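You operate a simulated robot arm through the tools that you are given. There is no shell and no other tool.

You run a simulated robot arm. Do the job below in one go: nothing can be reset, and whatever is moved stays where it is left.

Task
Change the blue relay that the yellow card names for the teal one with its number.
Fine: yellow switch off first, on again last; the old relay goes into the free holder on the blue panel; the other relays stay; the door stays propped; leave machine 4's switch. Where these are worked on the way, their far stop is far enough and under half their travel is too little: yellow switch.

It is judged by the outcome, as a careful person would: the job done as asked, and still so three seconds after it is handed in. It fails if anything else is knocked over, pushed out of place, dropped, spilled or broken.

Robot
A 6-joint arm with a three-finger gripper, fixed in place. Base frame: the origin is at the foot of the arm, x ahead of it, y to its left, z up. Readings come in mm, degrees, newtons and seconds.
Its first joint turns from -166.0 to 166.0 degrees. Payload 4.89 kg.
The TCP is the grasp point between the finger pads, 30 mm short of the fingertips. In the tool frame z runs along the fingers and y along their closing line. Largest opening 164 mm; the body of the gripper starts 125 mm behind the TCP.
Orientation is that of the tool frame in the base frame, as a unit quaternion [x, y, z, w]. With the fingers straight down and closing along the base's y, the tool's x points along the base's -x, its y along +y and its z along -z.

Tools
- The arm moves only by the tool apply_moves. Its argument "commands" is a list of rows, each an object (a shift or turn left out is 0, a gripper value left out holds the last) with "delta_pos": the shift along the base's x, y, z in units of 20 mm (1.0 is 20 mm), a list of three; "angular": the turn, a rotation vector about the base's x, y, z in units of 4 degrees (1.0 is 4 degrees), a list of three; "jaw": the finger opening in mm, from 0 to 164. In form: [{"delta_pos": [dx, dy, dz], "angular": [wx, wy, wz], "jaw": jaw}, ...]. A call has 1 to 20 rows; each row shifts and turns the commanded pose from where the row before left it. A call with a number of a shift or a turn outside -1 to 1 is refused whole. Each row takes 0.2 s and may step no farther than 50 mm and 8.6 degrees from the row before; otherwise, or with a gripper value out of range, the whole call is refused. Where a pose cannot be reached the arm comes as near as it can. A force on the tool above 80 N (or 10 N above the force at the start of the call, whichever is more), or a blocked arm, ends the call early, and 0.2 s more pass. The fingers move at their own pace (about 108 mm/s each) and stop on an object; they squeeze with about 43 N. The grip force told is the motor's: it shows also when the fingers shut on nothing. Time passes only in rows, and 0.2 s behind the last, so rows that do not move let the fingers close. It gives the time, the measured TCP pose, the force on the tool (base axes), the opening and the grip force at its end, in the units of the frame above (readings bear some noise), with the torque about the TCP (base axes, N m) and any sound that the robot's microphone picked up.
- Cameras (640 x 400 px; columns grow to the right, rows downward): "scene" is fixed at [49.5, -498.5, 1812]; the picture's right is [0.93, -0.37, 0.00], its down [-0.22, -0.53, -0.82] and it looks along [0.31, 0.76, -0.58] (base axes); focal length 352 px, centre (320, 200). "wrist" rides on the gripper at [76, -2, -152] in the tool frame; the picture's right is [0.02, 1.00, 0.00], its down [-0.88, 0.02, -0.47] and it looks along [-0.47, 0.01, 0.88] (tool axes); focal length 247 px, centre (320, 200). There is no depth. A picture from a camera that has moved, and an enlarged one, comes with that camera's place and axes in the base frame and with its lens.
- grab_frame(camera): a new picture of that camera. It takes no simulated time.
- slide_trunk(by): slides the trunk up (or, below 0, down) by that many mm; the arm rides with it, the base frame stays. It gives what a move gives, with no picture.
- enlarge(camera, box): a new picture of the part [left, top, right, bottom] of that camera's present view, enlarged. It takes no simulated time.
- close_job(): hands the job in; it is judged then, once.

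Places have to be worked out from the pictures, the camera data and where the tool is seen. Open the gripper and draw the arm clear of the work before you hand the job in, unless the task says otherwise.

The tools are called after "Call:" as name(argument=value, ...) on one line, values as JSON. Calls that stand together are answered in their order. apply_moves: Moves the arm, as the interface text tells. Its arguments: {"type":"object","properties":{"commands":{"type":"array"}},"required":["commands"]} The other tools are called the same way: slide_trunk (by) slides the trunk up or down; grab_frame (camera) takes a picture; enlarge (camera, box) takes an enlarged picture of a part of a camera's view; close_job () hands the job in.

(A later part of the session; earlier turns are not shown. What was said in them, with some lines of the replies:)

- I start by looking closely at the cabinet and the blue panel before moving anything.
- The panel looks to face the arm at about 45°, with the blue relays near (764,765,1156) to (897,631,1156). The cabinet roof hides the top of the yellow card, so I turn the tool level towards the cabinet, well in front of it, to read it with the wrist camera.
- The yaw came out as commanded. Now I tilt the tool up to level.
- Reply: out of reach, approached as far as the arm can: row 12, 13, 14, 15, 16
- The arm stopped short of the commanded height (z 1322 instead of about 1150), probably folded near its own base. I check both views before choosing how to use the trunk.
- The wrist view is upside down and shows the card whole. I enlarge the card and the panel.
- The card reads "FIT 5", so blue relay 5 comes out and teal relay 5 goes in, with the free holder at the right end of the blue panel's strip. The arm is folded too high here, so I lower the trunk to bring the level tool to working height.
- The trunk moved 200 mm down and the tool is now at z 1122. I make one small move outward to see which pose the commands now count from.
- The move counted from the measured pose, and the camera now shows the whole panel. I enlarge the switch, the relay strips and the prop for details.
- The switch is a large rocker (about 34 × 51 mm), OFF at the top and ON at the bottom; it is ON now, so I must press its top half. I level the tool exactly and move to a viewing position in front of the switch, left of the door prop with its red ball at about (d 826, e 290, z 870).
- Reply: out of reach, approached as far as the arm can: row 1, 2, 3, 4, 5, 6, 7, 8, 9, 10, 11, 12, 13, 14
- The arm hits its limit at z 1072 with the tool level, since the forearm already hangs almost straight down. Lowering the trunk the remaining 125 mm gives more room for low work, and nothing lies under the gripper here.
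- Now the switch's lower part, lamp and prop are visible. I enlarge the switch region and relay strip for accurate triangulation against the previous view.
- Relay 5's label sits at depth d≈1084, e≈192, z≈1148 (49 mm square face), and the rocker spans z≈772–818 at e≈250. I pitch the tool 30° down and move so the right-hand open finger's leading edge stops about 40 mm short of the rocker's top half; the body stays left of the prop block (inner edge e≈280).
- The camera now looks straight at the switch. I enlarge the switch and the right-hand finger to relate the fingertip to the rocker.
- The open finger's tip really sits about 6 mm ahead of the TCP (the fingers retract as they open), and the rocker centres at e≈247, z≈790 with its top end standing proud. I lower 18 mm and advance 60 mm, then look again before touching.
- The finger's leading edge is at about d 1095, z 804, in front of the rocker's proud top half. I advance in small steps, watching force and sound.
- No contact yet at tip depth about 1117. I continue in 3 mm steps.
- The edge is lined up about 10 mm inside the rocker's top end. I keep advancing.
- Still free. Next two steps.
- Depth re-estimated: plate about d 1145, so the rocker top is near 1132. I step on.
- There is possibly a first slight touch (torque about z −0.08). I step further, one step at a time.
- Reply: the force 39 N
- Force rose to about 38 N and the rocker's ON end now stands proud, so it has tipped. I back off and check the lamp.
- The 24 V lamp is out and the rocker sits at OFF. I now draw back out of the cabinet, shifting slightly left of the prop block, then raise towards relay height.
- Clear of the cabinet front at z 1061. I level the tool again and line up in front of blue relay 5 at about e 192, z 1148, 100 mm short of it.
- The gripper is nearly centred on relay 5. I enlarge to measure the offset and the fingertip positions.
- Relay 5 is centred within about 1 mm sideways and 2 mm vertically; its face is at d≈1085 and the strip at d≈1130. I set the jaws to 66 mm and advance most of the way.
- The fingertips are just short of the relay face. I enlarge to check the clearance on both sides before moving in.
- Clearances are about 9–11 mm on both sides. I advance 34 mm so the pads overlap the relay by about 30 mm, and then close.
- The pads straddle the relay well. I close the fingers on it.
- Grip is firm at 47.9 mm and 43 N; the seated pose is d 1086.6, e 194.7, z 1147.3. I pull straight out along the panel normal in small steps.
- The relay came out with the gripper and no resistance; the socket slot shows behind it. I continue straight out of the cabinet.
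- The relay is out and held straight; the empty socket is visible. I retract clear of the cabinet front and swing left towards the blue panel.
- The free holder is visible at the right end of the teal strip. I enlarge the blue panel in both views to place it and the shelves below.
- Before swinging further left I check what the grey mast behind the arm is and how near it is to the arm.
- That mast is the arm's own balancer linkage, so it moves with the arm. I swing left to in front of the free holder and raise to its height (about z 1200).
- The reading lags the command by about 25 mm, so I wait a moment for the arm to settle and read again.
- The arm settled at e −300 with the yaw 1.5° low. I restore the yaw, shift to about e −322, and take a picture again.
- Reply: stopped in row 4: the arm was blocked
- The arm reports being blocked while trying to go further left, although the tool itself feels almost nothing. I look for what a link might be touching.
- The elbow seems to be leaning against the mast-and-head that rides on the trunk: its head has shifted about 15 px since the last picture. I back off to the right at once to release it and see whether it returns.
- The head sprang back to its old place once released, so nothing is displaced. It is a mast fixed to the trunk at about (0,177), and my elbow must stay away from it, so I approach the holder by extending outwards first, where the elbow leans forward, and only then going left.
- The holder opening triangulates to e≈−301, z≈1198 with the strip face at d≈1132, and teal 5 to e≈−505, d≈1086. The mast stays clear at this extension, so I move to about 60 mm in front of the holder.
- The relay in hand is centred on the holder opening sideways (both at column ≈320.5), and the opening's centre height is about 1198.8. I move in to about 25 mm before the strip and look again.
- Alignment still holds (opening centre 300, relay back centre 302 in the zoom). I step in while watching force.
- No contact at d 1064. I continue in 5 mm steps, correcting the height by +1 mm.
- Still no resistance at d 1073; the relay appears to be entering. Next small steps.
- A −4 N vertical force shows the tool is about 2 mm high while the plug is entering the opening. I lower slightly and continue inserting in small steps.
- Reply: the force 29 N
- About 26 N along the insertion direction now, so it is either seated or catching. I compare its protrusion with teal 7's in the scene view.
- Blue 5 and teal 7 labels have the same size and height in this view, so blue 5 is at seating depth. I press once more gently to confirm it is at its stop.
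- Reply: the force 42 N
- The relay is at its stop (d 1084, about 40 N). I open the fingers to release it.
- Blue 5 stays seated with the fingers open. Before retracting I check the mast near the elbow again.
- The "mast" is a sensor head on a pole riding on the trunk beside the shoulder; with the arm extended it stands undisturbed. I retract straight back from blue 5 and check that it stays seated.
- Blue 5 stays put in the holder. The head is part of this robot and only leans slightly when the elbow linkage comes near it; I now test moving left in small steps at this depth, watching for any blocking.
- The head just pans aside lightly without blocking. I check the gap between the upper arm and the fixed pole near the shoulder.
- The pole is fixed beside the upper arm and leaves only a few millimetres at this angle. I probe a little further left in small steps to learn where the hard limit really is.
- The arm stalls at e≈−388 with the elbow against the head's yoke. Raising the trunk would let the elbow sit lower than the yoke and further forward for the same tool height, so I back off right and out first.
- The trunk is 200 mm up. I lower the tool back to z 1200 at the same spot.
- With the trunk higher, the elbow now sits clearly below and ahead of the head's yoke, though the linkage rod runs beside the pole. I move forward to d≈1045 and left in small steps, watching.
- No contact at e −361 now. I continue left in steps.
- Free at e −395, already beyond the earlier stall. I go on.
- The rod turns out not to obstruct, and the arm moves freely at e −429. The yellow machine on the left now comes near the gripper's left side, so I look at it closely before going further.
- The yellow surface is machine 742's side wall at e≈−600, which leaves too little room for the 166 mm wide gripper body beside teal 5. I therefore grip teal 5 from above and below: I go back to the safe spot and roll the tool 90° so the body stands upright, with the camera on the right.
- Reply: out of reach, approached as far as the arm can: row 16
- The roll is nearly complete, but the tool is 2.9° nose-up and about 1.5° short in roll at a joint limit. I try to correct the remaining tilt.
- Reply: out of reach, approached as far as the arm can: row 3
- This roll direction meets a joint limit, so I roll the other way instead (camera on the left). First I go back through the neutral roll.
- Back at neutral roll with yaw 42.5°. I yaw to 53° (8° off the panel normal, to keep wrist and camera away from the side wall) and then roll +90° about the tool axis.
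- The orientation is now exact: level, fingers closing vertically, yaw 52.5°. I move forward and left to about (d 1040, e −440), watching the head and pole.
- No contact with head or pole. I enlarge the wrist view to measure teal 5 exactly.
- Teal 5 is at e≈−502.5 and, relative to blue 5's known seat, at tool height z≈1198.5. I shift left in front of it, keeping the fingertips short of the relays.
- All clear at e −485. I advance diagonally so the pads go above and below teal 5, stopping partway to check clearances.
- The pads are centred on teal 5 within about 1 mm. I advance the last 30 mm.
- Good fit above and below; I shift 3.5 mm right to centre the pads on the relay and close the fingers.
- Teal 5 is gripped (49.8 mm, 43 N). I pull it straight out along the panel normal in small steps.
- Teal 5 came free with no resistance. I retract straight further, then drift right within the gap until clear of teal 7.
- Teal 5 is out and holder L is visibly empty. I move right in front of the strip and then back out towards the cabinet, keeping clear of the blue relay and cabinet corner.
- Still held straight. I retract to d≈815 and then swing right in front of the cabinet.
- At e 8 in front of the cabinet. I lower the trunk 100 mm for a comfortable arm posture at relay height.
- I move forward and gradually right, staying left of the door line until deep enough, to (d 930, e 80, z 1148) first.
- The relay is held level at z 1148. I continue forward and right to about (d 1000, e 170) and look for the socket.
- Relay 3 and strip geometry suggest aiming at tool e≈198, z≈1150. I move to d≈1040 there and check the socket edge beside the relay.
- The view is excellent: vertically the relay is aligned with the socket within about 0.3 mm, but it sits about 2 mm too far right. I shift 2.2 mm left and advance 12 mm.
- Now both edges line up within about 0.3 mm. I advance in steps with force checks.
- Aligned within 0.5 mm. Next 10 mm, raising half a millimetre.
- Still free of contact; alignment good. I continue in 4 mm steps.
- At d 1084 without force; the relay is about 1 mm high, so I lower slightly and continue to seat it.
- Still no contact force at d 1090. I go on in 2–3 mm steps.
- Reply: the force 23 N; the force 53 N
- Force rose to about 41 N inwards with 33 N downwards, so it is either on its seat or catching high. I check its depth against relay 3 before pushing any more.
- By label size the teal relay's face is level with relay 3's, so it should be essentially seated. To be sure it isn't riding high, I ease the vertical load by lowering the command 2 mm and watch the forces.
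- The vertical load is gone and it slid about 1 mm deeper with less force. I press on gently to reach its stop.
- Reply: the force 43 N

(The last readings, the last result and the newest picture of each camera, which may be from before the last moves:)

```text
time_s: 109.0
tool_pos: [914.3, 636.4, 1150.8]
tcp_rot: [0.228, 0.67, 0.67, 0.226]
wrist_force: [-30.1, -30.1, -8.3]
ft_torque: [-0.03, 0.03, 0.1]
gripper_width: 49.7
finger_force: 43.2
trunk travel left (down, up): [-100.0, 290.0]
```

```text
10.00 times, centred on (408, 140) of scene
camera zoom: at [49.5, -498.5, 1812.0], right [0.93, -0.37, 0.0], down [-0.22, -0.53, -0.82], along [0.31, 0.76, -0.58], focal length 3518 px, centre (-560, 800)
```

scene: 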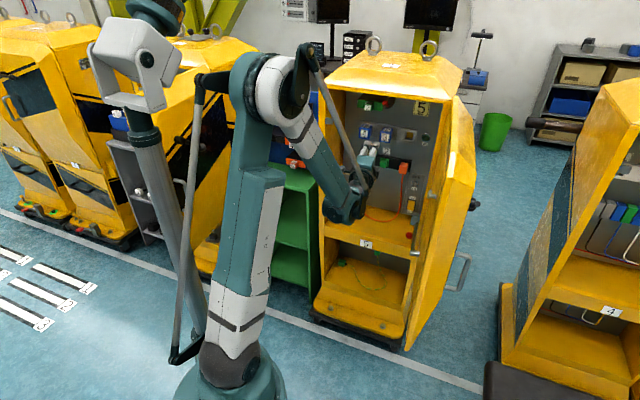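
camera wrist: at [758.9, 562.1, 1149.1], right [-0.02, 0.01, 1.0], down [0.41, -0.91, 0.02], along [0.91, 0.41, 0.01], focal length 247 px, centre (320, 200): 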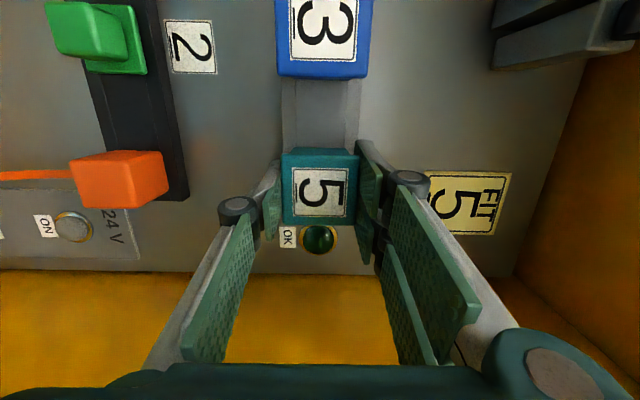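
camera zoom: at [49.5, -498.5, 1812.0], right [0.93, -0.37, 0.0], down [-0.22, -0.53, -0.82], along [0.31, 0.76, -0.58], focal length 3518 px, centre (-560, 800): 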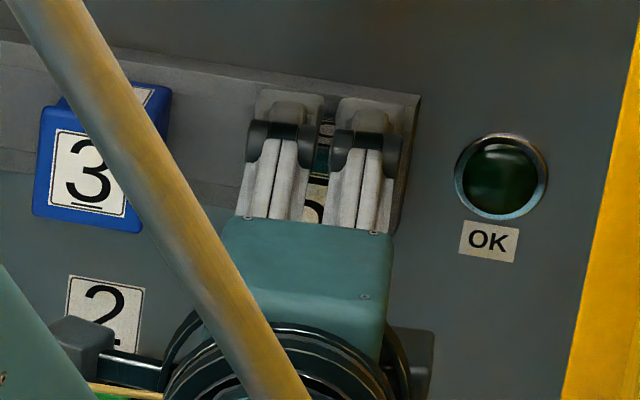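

The relay is firmly at its stop (43 N with no further travel). I relax the push and open the fingers.

Call:
apply_moves(commands=[{"delta_pos": [-0.06, -0.06, 0]}, {"delta_pos": [0, 0, 0], "jaw": 72}, {"delta_pos": [0, 0, 0]}, {"delta_pos": [0, 0, 0]}])

Call:
enlarge(camera="wrist", box=[256, 20, 384, 220])

Call:
enlarge(camera="scene", box=[376, 120, 440, 160])

```text
time_s: 110.0
tool_pos: [913.6, 636.6, 1149.0]
tcp_rot: [0.228, 0.67, 0.669, 0.227]
wrist_force: [-0.7, 1.1, -0.3]
ft_torque: [-0.01, -0.03, 0.02]
gripper_width: 72.1
finger_force: 0.1
trunk travel left (down, up): [-100.0, 290.0]
```

```text
2.00 times, centred on (320, 120) of wrist
camera zoom: at [759.6, 563.3, 1148.0], right [-0.02, 0.01, 1.0], down [0.41, -0.91, 0.02], along [0.91, 0.41, 0.01], focal length 494 px, centre (320, 360)
```

zoom: 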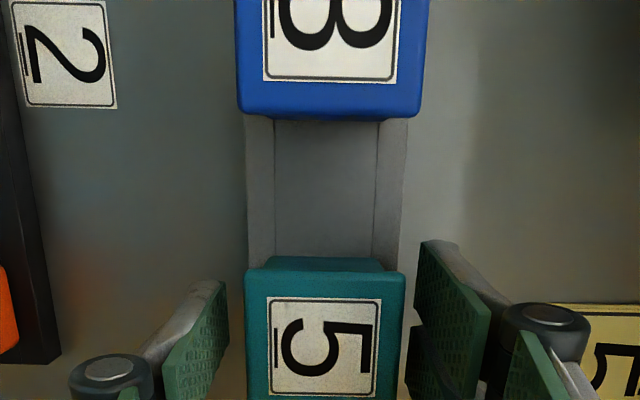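

```text
10.00 times, centred on (408, 140) of scene
camera zoom: at [49.5, -498.5, 1812.0], right [0.93, -0.37, 0.0], down [-0.22, -0.53, -0.82], along [0.31, 0.76, -0.58], focal length 3518 px, centre (-560, 800)
```

zoom: 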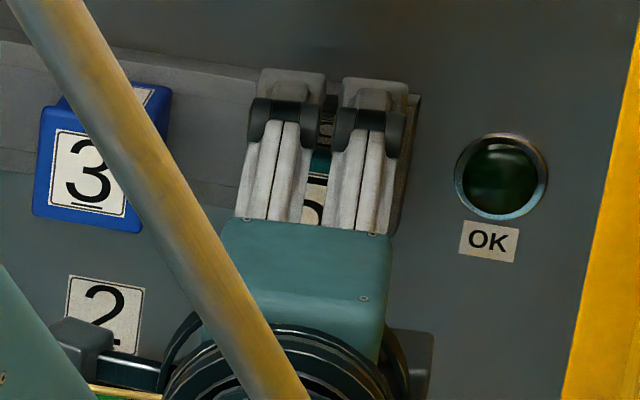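

Teal 5 stays in place, level with relay 3. I retract straight back and then back-left away from the door.

Call:
apply_moves(commands=[{"delta_pos": [-0.3, -0.3, 0]}, {"delta_pos": [-0.5, -0.5, 0]}, {"delta_pos": [-0.6, -0.6, 0]}, {"delta_pos": [-0.7, -0.6, 0]}, {"delta_pos": [-0.9, -0.3, 0]}, {"delta_pos": [-0.95, -0.1, 0]}, {"delta_pos": [-0.95, -0.1, 0]}, {"delta_pos": [-0.95, -0.1, 0]}, {"delta_pos": [0, 0, 0]}])

Call:
grab_frame(camera="wrist")

Call:
enlarge(camera="scene", box=[350, 110, 446, 170])

```text
time_s: 112.0
tool_pos: [796.5, 583.5, 1147.1]
tcp_rot: [0.229, 0.67, 0.669, 0.226]
wrist_force: [-0.2, 0.2, 0.3]
ft_torque: [0.0, 0.03, 0.03]
gripper_width: 72.3
finger_force: 0.0
trunk travel left (down, up): [-100.0, 290.0]
```

```text
taken
camera wrist: at [642.4, 510.4, 1146.7], right [-0.02, 0.01, 1.0], down [0.41, -0.91, 0.02], along [0.91, 0.41, 0.01], focal length 247 px, centre (320, 200)
```

wrist: 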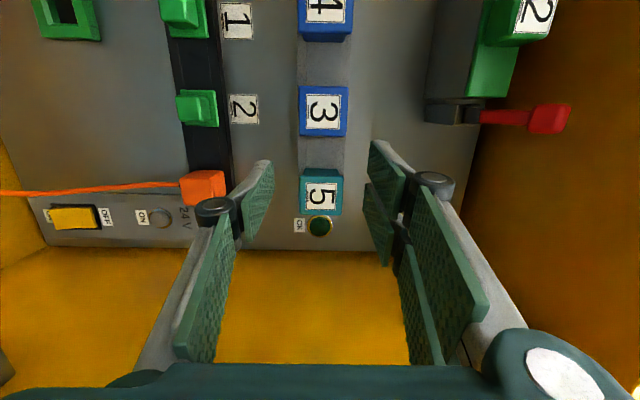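

```text
6.67 times, centred on (398, 140) of scene
camera zoom: at [49.5, -498.5, 1812.0], right [0.93, -0.37, 0.0], down [-0.22, -0.53, -0.82], along [0.31, 0.76, -0.58], focal length 2346 px, centre (-200, 600)
```

zoom: 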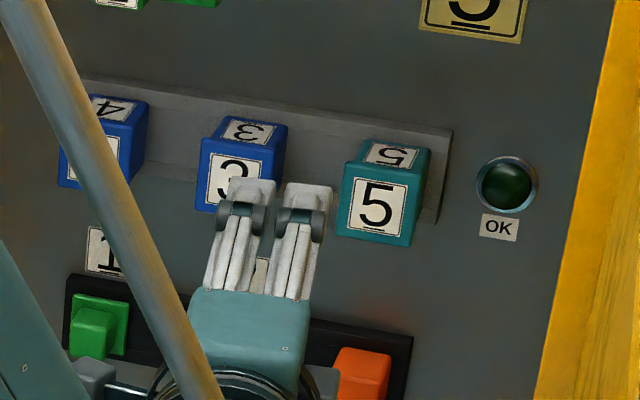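

Teal 5 sits where blue 5 did (same picture position within a pixel or two). Now for the switch: I draw back out of the cabinet, then return the tool to its earlier roll.

Call:
apply_moves(commands=[{"delta_pos": [-0.85, -0.14, 0]}, {"delta_pos": [-0.85, -0.14, 0]}, {"delta_pos": [-0.85, -0.14, 0]}, {"delta_pos": [-0.85, -0.14, 0]}, {"delta_pos": [-0.85, -0.14, 0]}, {"delta_pos": [-0.85, -0.14, 0]}, {"delta_pos": [-0.85, -0.14, 0]}, {"delta_pos": [-0.85, -0.14, 0]}, {"delta_pos": [-0.85, -0.14, 0]}, {"delta_pos": [0, 0, 0]}])

Call:
apply_moves(commands=[{"angular": [-0.7535, -1.0, 0]}, {"angular": [-0.7535, -1.0, 0]}, {"angular": [-0.7535, -1.0, 0]}, {"angular": [-0.7535, -1.0, 0]}, {"angular": [-0.7535, -1.0, 0]}, {"angular": [-0.7535, -1.0, 0]}, {"angular": [-0.7535, -1.0, 0]}, {"angular": [-0.7535, -1.0, 0]}, {"angular": [-0.7535, -1.0, 0]}, {"angular": [-0.7535, -1.0, 0]}, {"angular": [-0.7535, -1.0, 0]}, {"angular": [-0.7535, -1.0, 0]}, {"angular": [-0.7535, -1.0, 0]}, {"angular": [-0.7535, -1.0, 0]}, {"angular": [-0.7535, -1.0, 0]}, {"angular": [-0.7535, -1.0, 0]}, {"angular": [-0.7535, -1.0, 0]}, {"angular": [-0.7535, -1.0, 0]}, {"angular": [0, 0, -0.95]}, {"angular": [0, 0, -0.95]}])

Call:
grab_frame(camera="wrist")

Call:
grab_frame(camera="scene")

```text
time_s: 114.2
tool_pos: [641.7, 560.5, 1148.0]
tcp_rot: [0.228, 0.67, 0.669, 0.227]
wrist_force: [0.2, 0.3, -0.1]
ft_torque: [-0.01, 0.0, 0.0]
gripper_width: 71.9
finger_force: 0.1
trunk travel left (down, up): [-100.0, 290.0]
```

```text
time_s: 118.4
tool_pos: [642.6, 559.3, 1147.9]
tcp_rot: [-0.272, 0.649, 0.275, 0.656]
wrist_force: [0.8, 0.4, -0.4]
ft_torque: [0.02, -0.05, 0.07]
gripper_width: 72.0
finger_force: 0.1
trunk travel left (down, up): [-100.0, 290.0]
```

```text
taken
camera wrist: at [537.9, 451.1, 1070.9], right [-0.71, 0.7, -0.02], down [-0.35, -0.33, 0.88], along [0.61, 0.63, 0.48], focal length 247 px, centre (320, 200)
```

wrist: 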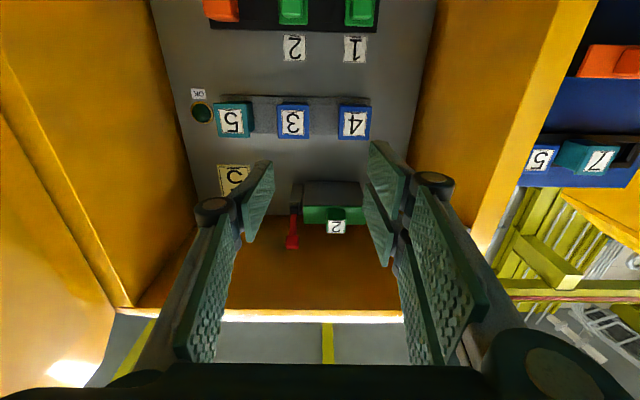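

```text
taken
```

scene: 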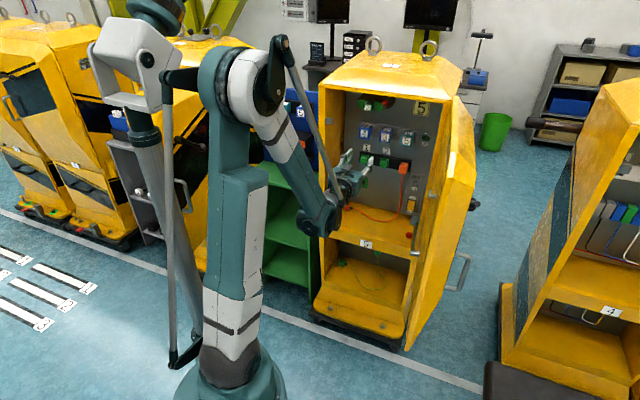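

Good view: teal 5 lines up with 3 and 4. I lower the trunk fully for the low switch work and zoom in once on the strip.

Call:
enlarge(camera="wrist", box=[180, 80, 388, 160])

Call:
slide_trunk(by=-100)

```text
3.08 times, centred on (284, 120) of wrist
camera zoom: at [537.9, 451.1, 1070.9], right [-0.71, 0.7, -0.02], down [-0.35, -0.33, 0.88], along [0.61, 0.63, 0.48], focal length 760 px, centre (431, 446)
```

zoom: 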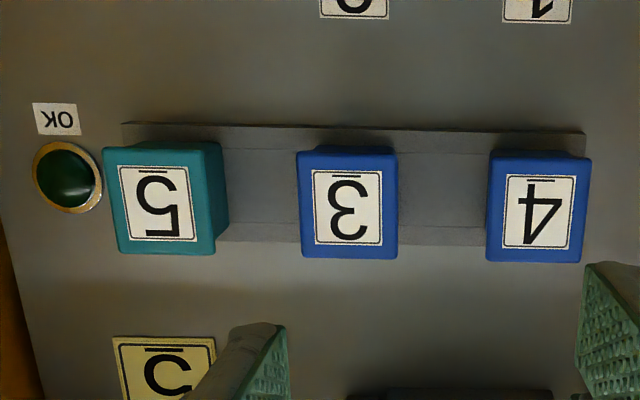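

```text
time_s: 119.7
tool_pos: [643.6, 560.3, 1048.6]
tcp_rot: [-0.271, 0.649, 0.274, 0.656]
wrist_force: [0.6, -0.9, 0.0]
ft_torque: [-0.02, 0.0, 0.0]
gripper_width: 72.0
finger_force: 0.1
trunk travel left (down, up): [0.0, 390.0]
```

Heights of 5, 3 and 4 match, so the seating looks right; the OK lamp will confirm once power is on. Now I pitch down 30° with the jaws fully open and move towards the switch, left of the prop.

Call:
apply_moves(commands=[{"delta_pos": [0.592, 0.056, -0.5], "angular": [-0.9, 0.9, 0], "jaw": 164}, {"delta_pos": [0.592, 0.056, -0.5], "angular": [-0.9, 0.9, 0]}, {"delta_pos": [0.592, 0.056, -0.5], "angular": [-0.9, 0.9, 0]}, {"delta_pos": [0.592, 0.056, -0.5], "angular": [-0.9, 0.9, 0]}, {"delta_pos": [0.592, 0.056, -0.5], "angular": [-0.9, 0.9, 0]}, {"delta_pos": [0.592, 0.056, -0.5], "angular": [-0.9, 0.9, 0]}, {"delta_pos": [0.592, 0.056, -0.95]}, {"delta_pos": [0.592, 0.056, -0.95]}, {"delta_pos": [0.592, 0.056, -0.95]}, {"delta_pos": [0.592, 0.056, -0.95]}, {"delta_pos": [0.592, 0.056, -0.95]}, {"delta_pos": [0.592, 0.056, -0.95]}, {"delta_pos": [0, 0, 0]}])

Call:
grab_frame(camera="wrist")

Call:
grab_frame(camera="scene")

```text
time_s: 122.5
tool_pos: [774.5, 576.3, 885.5]
tcp_rot: [-0.333, 0.8, 0.193, 0.461]
wrist_force: [0.1, 0.5, 0.0]
ft_torque: [-0.04, -0.02, -0.03]
gripper_width: 164.1
finger_force: 0.1
out of reach, approached as far as the arm can: row 1, 2
trunk travel left (down, up): [0.0, 390.0]
```

```text
taken
camera wrist: at [655.2, 454.4, 895.2], right [-0.72, 0.69, -0.02], down [0.01, 0.03, 1.0], along [0.69, 0.72, -0.03], focal length 247 px, centre (320, 200)
```

wrist: 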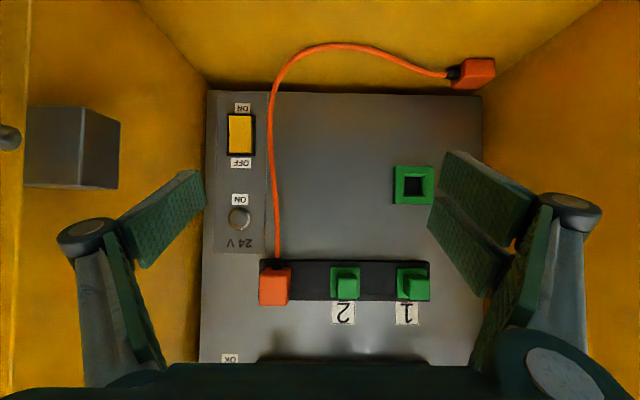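

```text
taken
```

scene: 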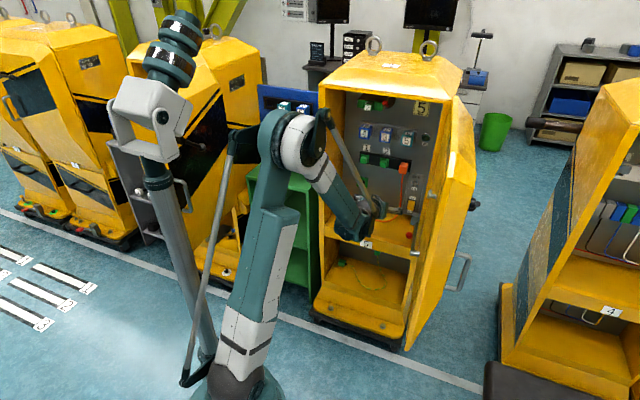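

The tool is at the same approach line as before and pitched 30° down. I go on to just short of the rocker, this time aiming the leading edge at its lower (ON) half, tool z≈767.

Call:
apply_moves(commands=[{"delta_pos": [0.627, 0.504, -0.74]}, {"delta_pos": [0.627, 0.504, -0.74]}, {"delta_pos": [0.627, 0.504, -0.74]}, {"delta_pos": [0.627, 0.504, -0.74]}, {"delta_pos": [0.627, 0.504, -0.74]}, {"delta_pos": [0.627, 0.504, -0.74]}, {"delta_pos": [0.627, 0.504, -0.74]}, {"delta_pos": [0.627, 0.504, -0.74]}, {"delta_pos": [0, 0, 0]}])

Call:
grab_frame(camera="wrist")

Call:
enlarge(camera="wrist", box=[120, 130, 312, 250])

Call:
enlarge(camera="scene", box=[372, 180, 452, 230])

```text
time_s: 124.5
tool_pos: [872.3, 657.4, 766.2]
tcp_rot: [-0.333, 0.799, 0.194, 0.461]
wrist_force: [-0.5, -0.4, 0.6]
ft_torque: [-0.02, 0.03, 0.0]
gripper_width: 164.1
finger_force: 0.1
trunk travel left (down, up): [0.0, 390.0]
```

```text
taken
camera wrist: at [753.4, 535.7, 776.5], right [-0.72, 0.69, -0.02], down [0.01, 0.03, 1.0], along [0.7, 0.72, -0.03], focal length 247 px, centre (320, 200)
```

wrist: 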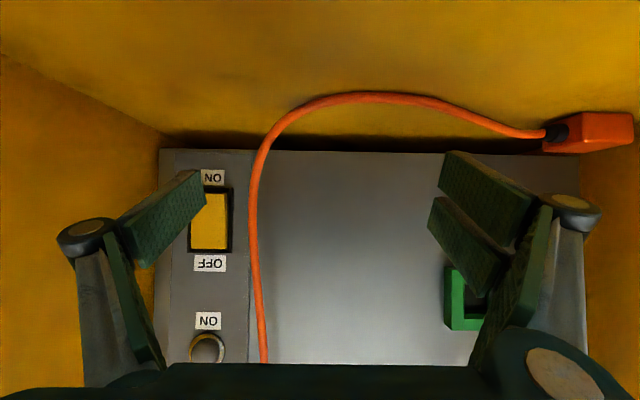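

```text
3.33 times, centred on (216, 190) of wrist
camera zoom: at [753.4, 535.7, 776.5], right [-0.72, 0.69, -0.02], down [0.01, 0.03, 1.0], along [0.7, 0.72, -0.03], focal length 823 px, centre (667, 233)
```

zoom: 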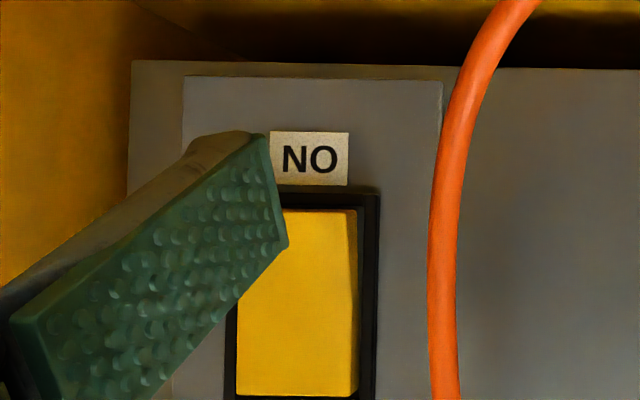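

```text
8.00 times, centred on (412, 205) of scene
camera zoom: at [49.5, -498.5, 1812.0], right [0.93, -0.37, 0.0], down [-0.22, -0.53, -0.82], along [0.31, 0.76, -0.58], focal length 2815 px, centre (-416, 160)
```

zoom: 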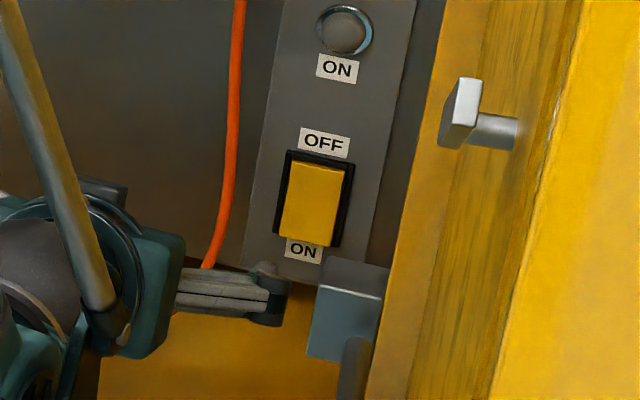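

The leading edge is about 10 mm above the rocker's lower end, as wanted. I advance to near contact, then in small steps.

Call:
apply_moves(commands=[{"delta_pos": [0.45, 0.45, 0.01]}, {"delta_pos": [0.45, 0.45, 0.01]}, {"delta_pos": [0.4, 0.4, 0.01]}, {"delta_pos": [0, 0, 0]}])

Call:
enlarge(camera="wrist", box=[120, 130, 312, 250])

```text
time_s: 125.5
tool_pos: [898.3, 684.4, 765.7]
tcp_rot: [-0.334, 0.799, 0.194, 0.461]
wrist_force: [-0.8, -0.7, 0.1]
ft_torque: [-0.01, 0.03, -0.04]
gripper_width: 163.6
finger_force: 0.0
trunk travel left (down, up): [0.0, 390.0]
```

```text
3.33 times, centred on (216, 190) of wrist
camera zoom: at [779.3, 562.4, 776.8], right [-0.72, 0.69, -0.02], down [0.01, 0.03, 1.0], along [0.7, 0.72, -0.03], focal length 823 px, centre (667, 233)
```

zoom: 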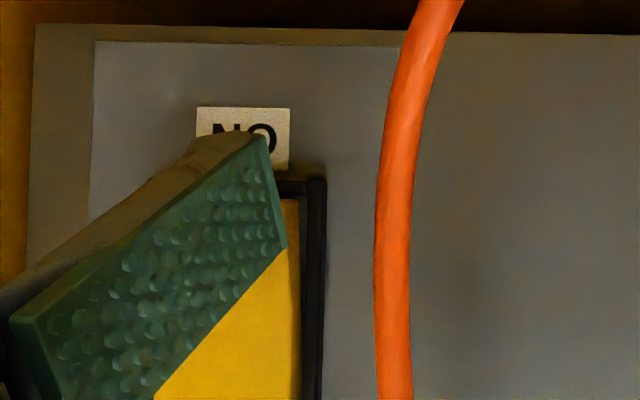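

Nearly there; the finger is a little far to the left edge of the rocker, so I shift 5 mm right and continue in 3 mm steps.

Call:
apply_moves(commands=[{"delta_pos": [0.177, -0.177, 0.01]}, {"delta_pos": [0.106, 0.106, 0]}, {"delta_pos": [0.106, 0.106, 0]}, {"delta_pos": [0, 0, 0]}])

Call:
apply_moves(commands=[{"delta_pos": [0.106, 0.106, 0]}, {"delta_pos": [0, 0, 0]}])

```text
time_s: 126.5
tool_pos: [905.5, 685.0, 766.2]
tcp_rot: [-0.333, 0.8, 0.193, 0.461]
wrist_force: [-0.4, 0.0, 0.3]
ft_torque: [-0.01, 0.0, 0.0]
gripper_width: 163.9
finger_force: 0.0
trunk travel left (down, up): [0.0, 390.0]
```

```text
time_s: 127.1
tool_pos: [907.8, 686.8, 766.1]
tcp_rot: [-0.333, 0.799, 0.194, 0.461]
wrist_force: [-0.6, -1.8, -1.1]
ft_torque: [0.07, 0.06, -0.12]
gripper_width: 164.1
finger_force: 0.1
trunk travel left (down, up): [0.0, 390.0]
```

First slight contact (d 1127.6). I press on.

Call:
apply_moves(commands=[{"delta_pos": [0.106, 0.106, 0]}, {"delta_pos": [0, 0, 0]}])

Call:
enlarge(camera="scene", box=[372, 170, 452, 220])

```text
time_s: 127.7
tool_pos: [909.6, 689.5, 766.7]
tcp_rot: [-0.334, 0.799, 0.194, 0.461]
wrist_force: [-4.1, -0.9, -0.7]
ft_torque: [0.06, 0.0, -0.32]
gripper_width: 163.9
finger_force: 0.0
trunk travel left (down, up): [0.0, 390.0]
```

```text
8.00 times, centred on (412, 195) of scene
camera zoom: at [49.5, -498.5, 1812.0], right [0.93, -0.37, 0.0], down [-0.22, -0.53, -0.82], along [0.31, 0.76, -0.58], focal length 2815 px, centre (-416, 240)
```

zoom: 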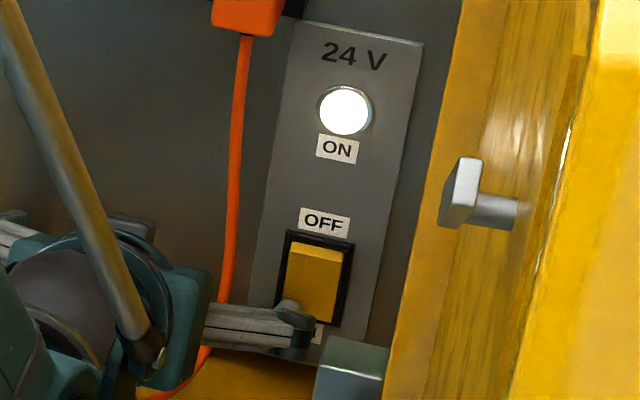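

The 24 V lamp is lit. I press one more step to make sure the rocker is fully at its far stop, then back off.

Call:
apply_moves(commands=[{"delta_pos": [0.106, 0.106, 0]}, {"delta_pos": [0, 0, 0]}])

Call:
enlarge(camera="scene", box=[376, 110, 456, 220])

```text
time_s: 128.3
tool_pos: [912.6, 688.7, 764.7]
tcp_rot: [-0.333, 0.799, 0.194, 0.461]
wrist_force: [-21.8, -40.9, -12.6]
ft_torque: [0.96, 0.66, -3.82]
gripper_width: 164.9
finger_force: 0.2
trunk travel left (down, up): [0.0, 390.0]
```

```text
3.64 times, centred on (416, 165) of scene
camera zoom: at [49.5, -498.5, 1812.0], right [0.93, -0.37, 0.0], down [-0.22, -0.53, -0.82], along [0.31, 0.76, -0.58], focal length 1279 px, centre (-29, 327)
```

zoom: 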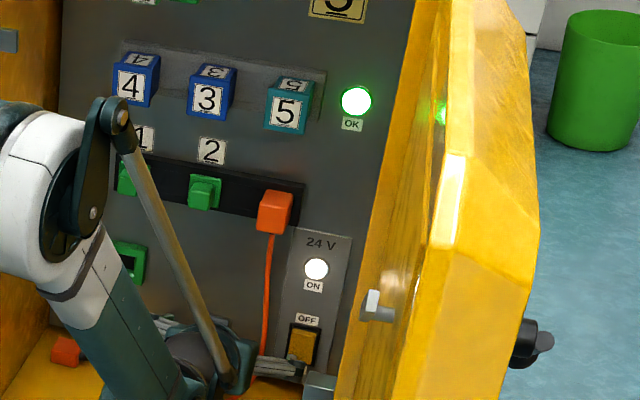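

The green OK lamp is lit as well, so the fitted relay is right and seated and the switch is at its far ON stop. I back away along the same path out of the cabinet.

Call:
apply_moves(commands=[{"delta_pos": [-0.2, -0.2, 0]}, {"delta_pos": [-0.5, -0.5, 0]}, {"delta_pos": [-0.7, -0.6, 0.2]}, {"delta_pos": [-0.7, -0.6, 0.6]}, {"delta_pos": [-0.7, -0.55, 0.75]}, {"delta_pos": [-0.7, -0.55, 0.75]}, {"delta_pos": [-0.7, -0.55, 0.75]}, {"delta_pos": [-0.7, -0.55, 0.75]}, {"delta_pos": [-0.7, -0.55, 0.75]}, {"delta_pos": [-0.7, -0.55, 0.75]}, {"delta_pos": [-0.7, -0.55, 0.75]}, {"delta_pos": [-0.75, -0.45, 0.9]}, {"delta_pos": [-0.75, -0.45, 0.9]}, {"delta_pos": [-0.75, -0.45, 0.9]}, {"delta_pos": [-0.75, -0.45, 0.9]}, {"delta_pos": [0, 0, 0]}])

Call:
grab_frame(camera="wrist")

Call:
grab_frame(camera="scene")

```text
time_s: 131.7
tool_pos: [713.0, 539.2, 958.5]
tcp_rot: [-0.333, 0.799, 0.194, 0.461]
wrist_force: [-0.4, 0.6, 0.3]
ft_torque: [0.04, 0.01, 0.02]
gripper_width: 164.2
finger_force: 0.1
trunk travel left (down, up): [0.0, 390.0]
```

```text
taken
camera wrist: at [593.3, 417.7, 968.9], right [-0.72, 0.7, -0.02], down [0.01, 0.03, 1.0], along [0.7, 0.72, -0.03], focal length 247 px, centre (320, 200)
```

wrist: 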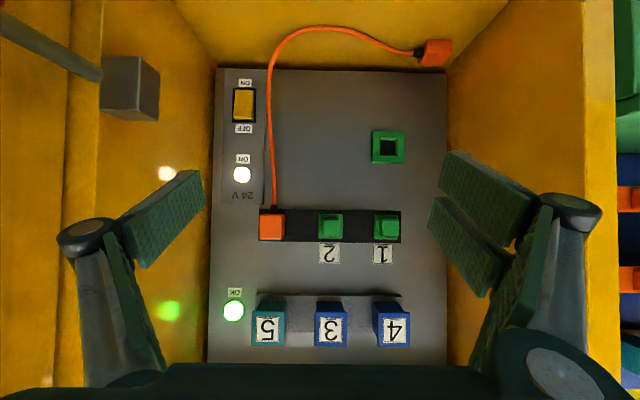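

```text
taken
```

scene: 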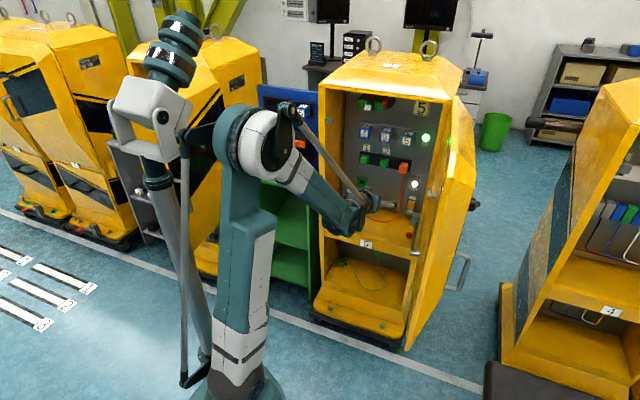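

Both lamps are on and everything else is in place. I draw the arm well clear and then check the blue panel and door prop.

Call:
apply_moves(commands=[{"delta_pos": [-0.85, -0.42, 0.5]}, {"delta_pos": [-0.85, -0.42, 0.5]}, {"delta_pos": [-0.85, -0.42, 0.5]}, {"delta_pos": [-0.85, -0.42, 0.5]}, {"delta_pos": [-0.85, -0.42, 0.5]}, {"delta_pos": [-0.85, -0.42, 0.5]}, {"delta_pos": [-0.85, -0.42, 0.5]}, {"delta_pos": [-0.85, -0.42, 0.5]}, {"delta_pos": [-0.85, -0.42, 0.5]}, {"delta_pos": [0, 0, 0]}])

Call:
grab_frame(camera="scene")

Call:
enlarge(camera="scene", box=[340, 80, 468, 260])

Call:
enlarge(camera="scene", box=[240, 70, 340, 170])

Call:
grab_frame(camera="wrist")

```text
time_s: 133.9
tool_pos: [559.3, 465.9, 1049.3]
tcp_rot: [-0.334, 0.799, 0.194, 0.46]
wrist_force: [0.6, 0.5, -0.6]
ft_torque: [-0.03, 0.0, 0.03]
gripper_width: 163.8
finger_force: 0.1
trunk travel left (down, up): [0.0, 390.0]
```

```text
taken
```

scene: 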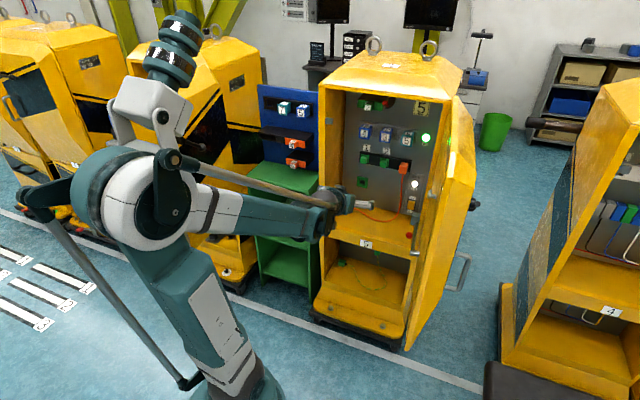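

```text
2.22 times, centred on (404, 170) of scene
camera zoom: at [49.5, -498.5, 1812.0], right [0.93, -0.37, 0.0], down [-0.22, -0.53, -0.82], along [0.31, 0.76, -0.58], focal length 782 px, centre (133, 267)
```

zoom: 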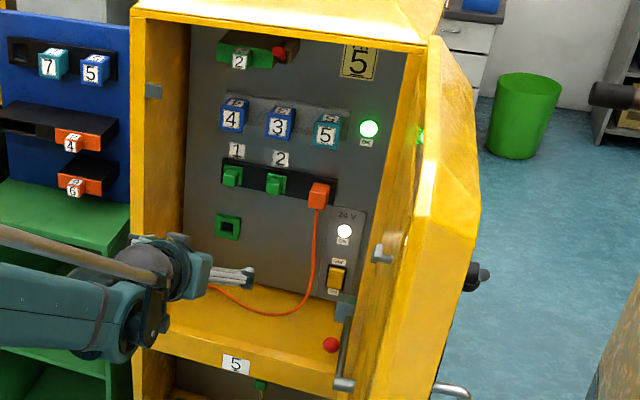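

```text
4.00 times, centred on (290, 120) of scene
camera zoom: at [49.5, -498.5, 1812.0], right [0.93, -0.37, 0.0], down [-0.22, -0.53, -0.82], along [0.31, 0.76, -0.58], focal length 1407 px, centre (440, 520)
```

zoom: 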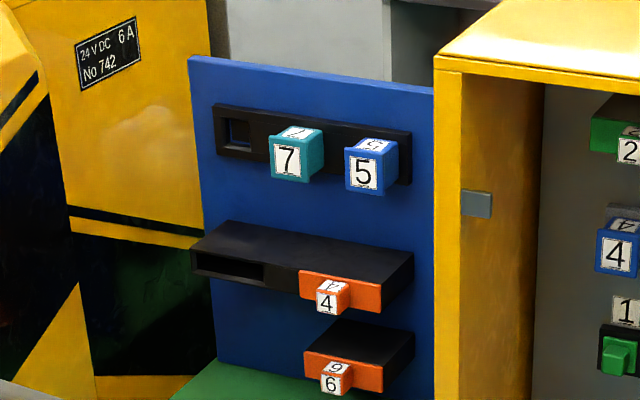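

```text
taken
camera wrist: at [439.9, 343.5, 1059.4], right [-0.72, 0.7, -0.02], down [0.01, 0.03, 1.0], along [0.7, 0.72, -0.03], focal length 247 px, centre (320, 200)
```

wrist: 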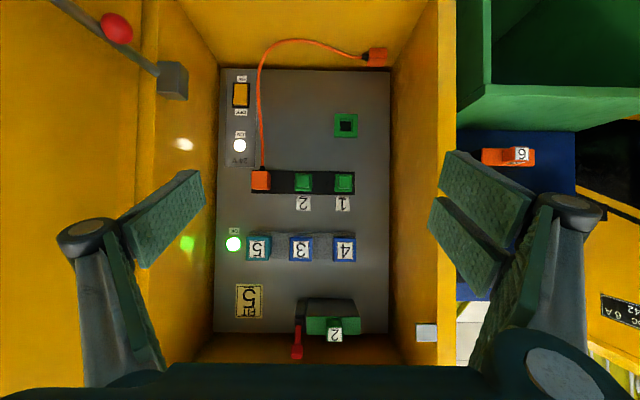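

Final state: blue 5 is in the former free holder beside 7, teal 5 is in the cabinet with OK and 24 V lamps lit, the switch is ON, the door is still propped, and the arm is open and clear. I hand the job in.

Call:
close_job()

```text
The job is handed in.
```

The swap is finished and handed in. The yellow card reads "FIT 5", so blue relay 5 came out and teal relay 5 is now plugged in its place.

- **Power:** I switched the yellow switch off first and back on last, both times to its far stop. The 24 V lamp is lit.
- **New relay:** Teal 5 is pressed to its stop, and the green OK lamp came on with the power.
- **Old relay:** Blue 5 is seated in the free holder on the blue panel, next to teal 7.
- **Left alone:** The other relays and machine 4's switch were not touched. The door is still propped, and the arm is open and drawn clear.

While reaching for the blue panel, the arm's elbow pushed against the sensor head on the robot's own trunk a few times. The head sprang back each time and nothing was left out of place. I raised the trunk for the later reach to avoid it.
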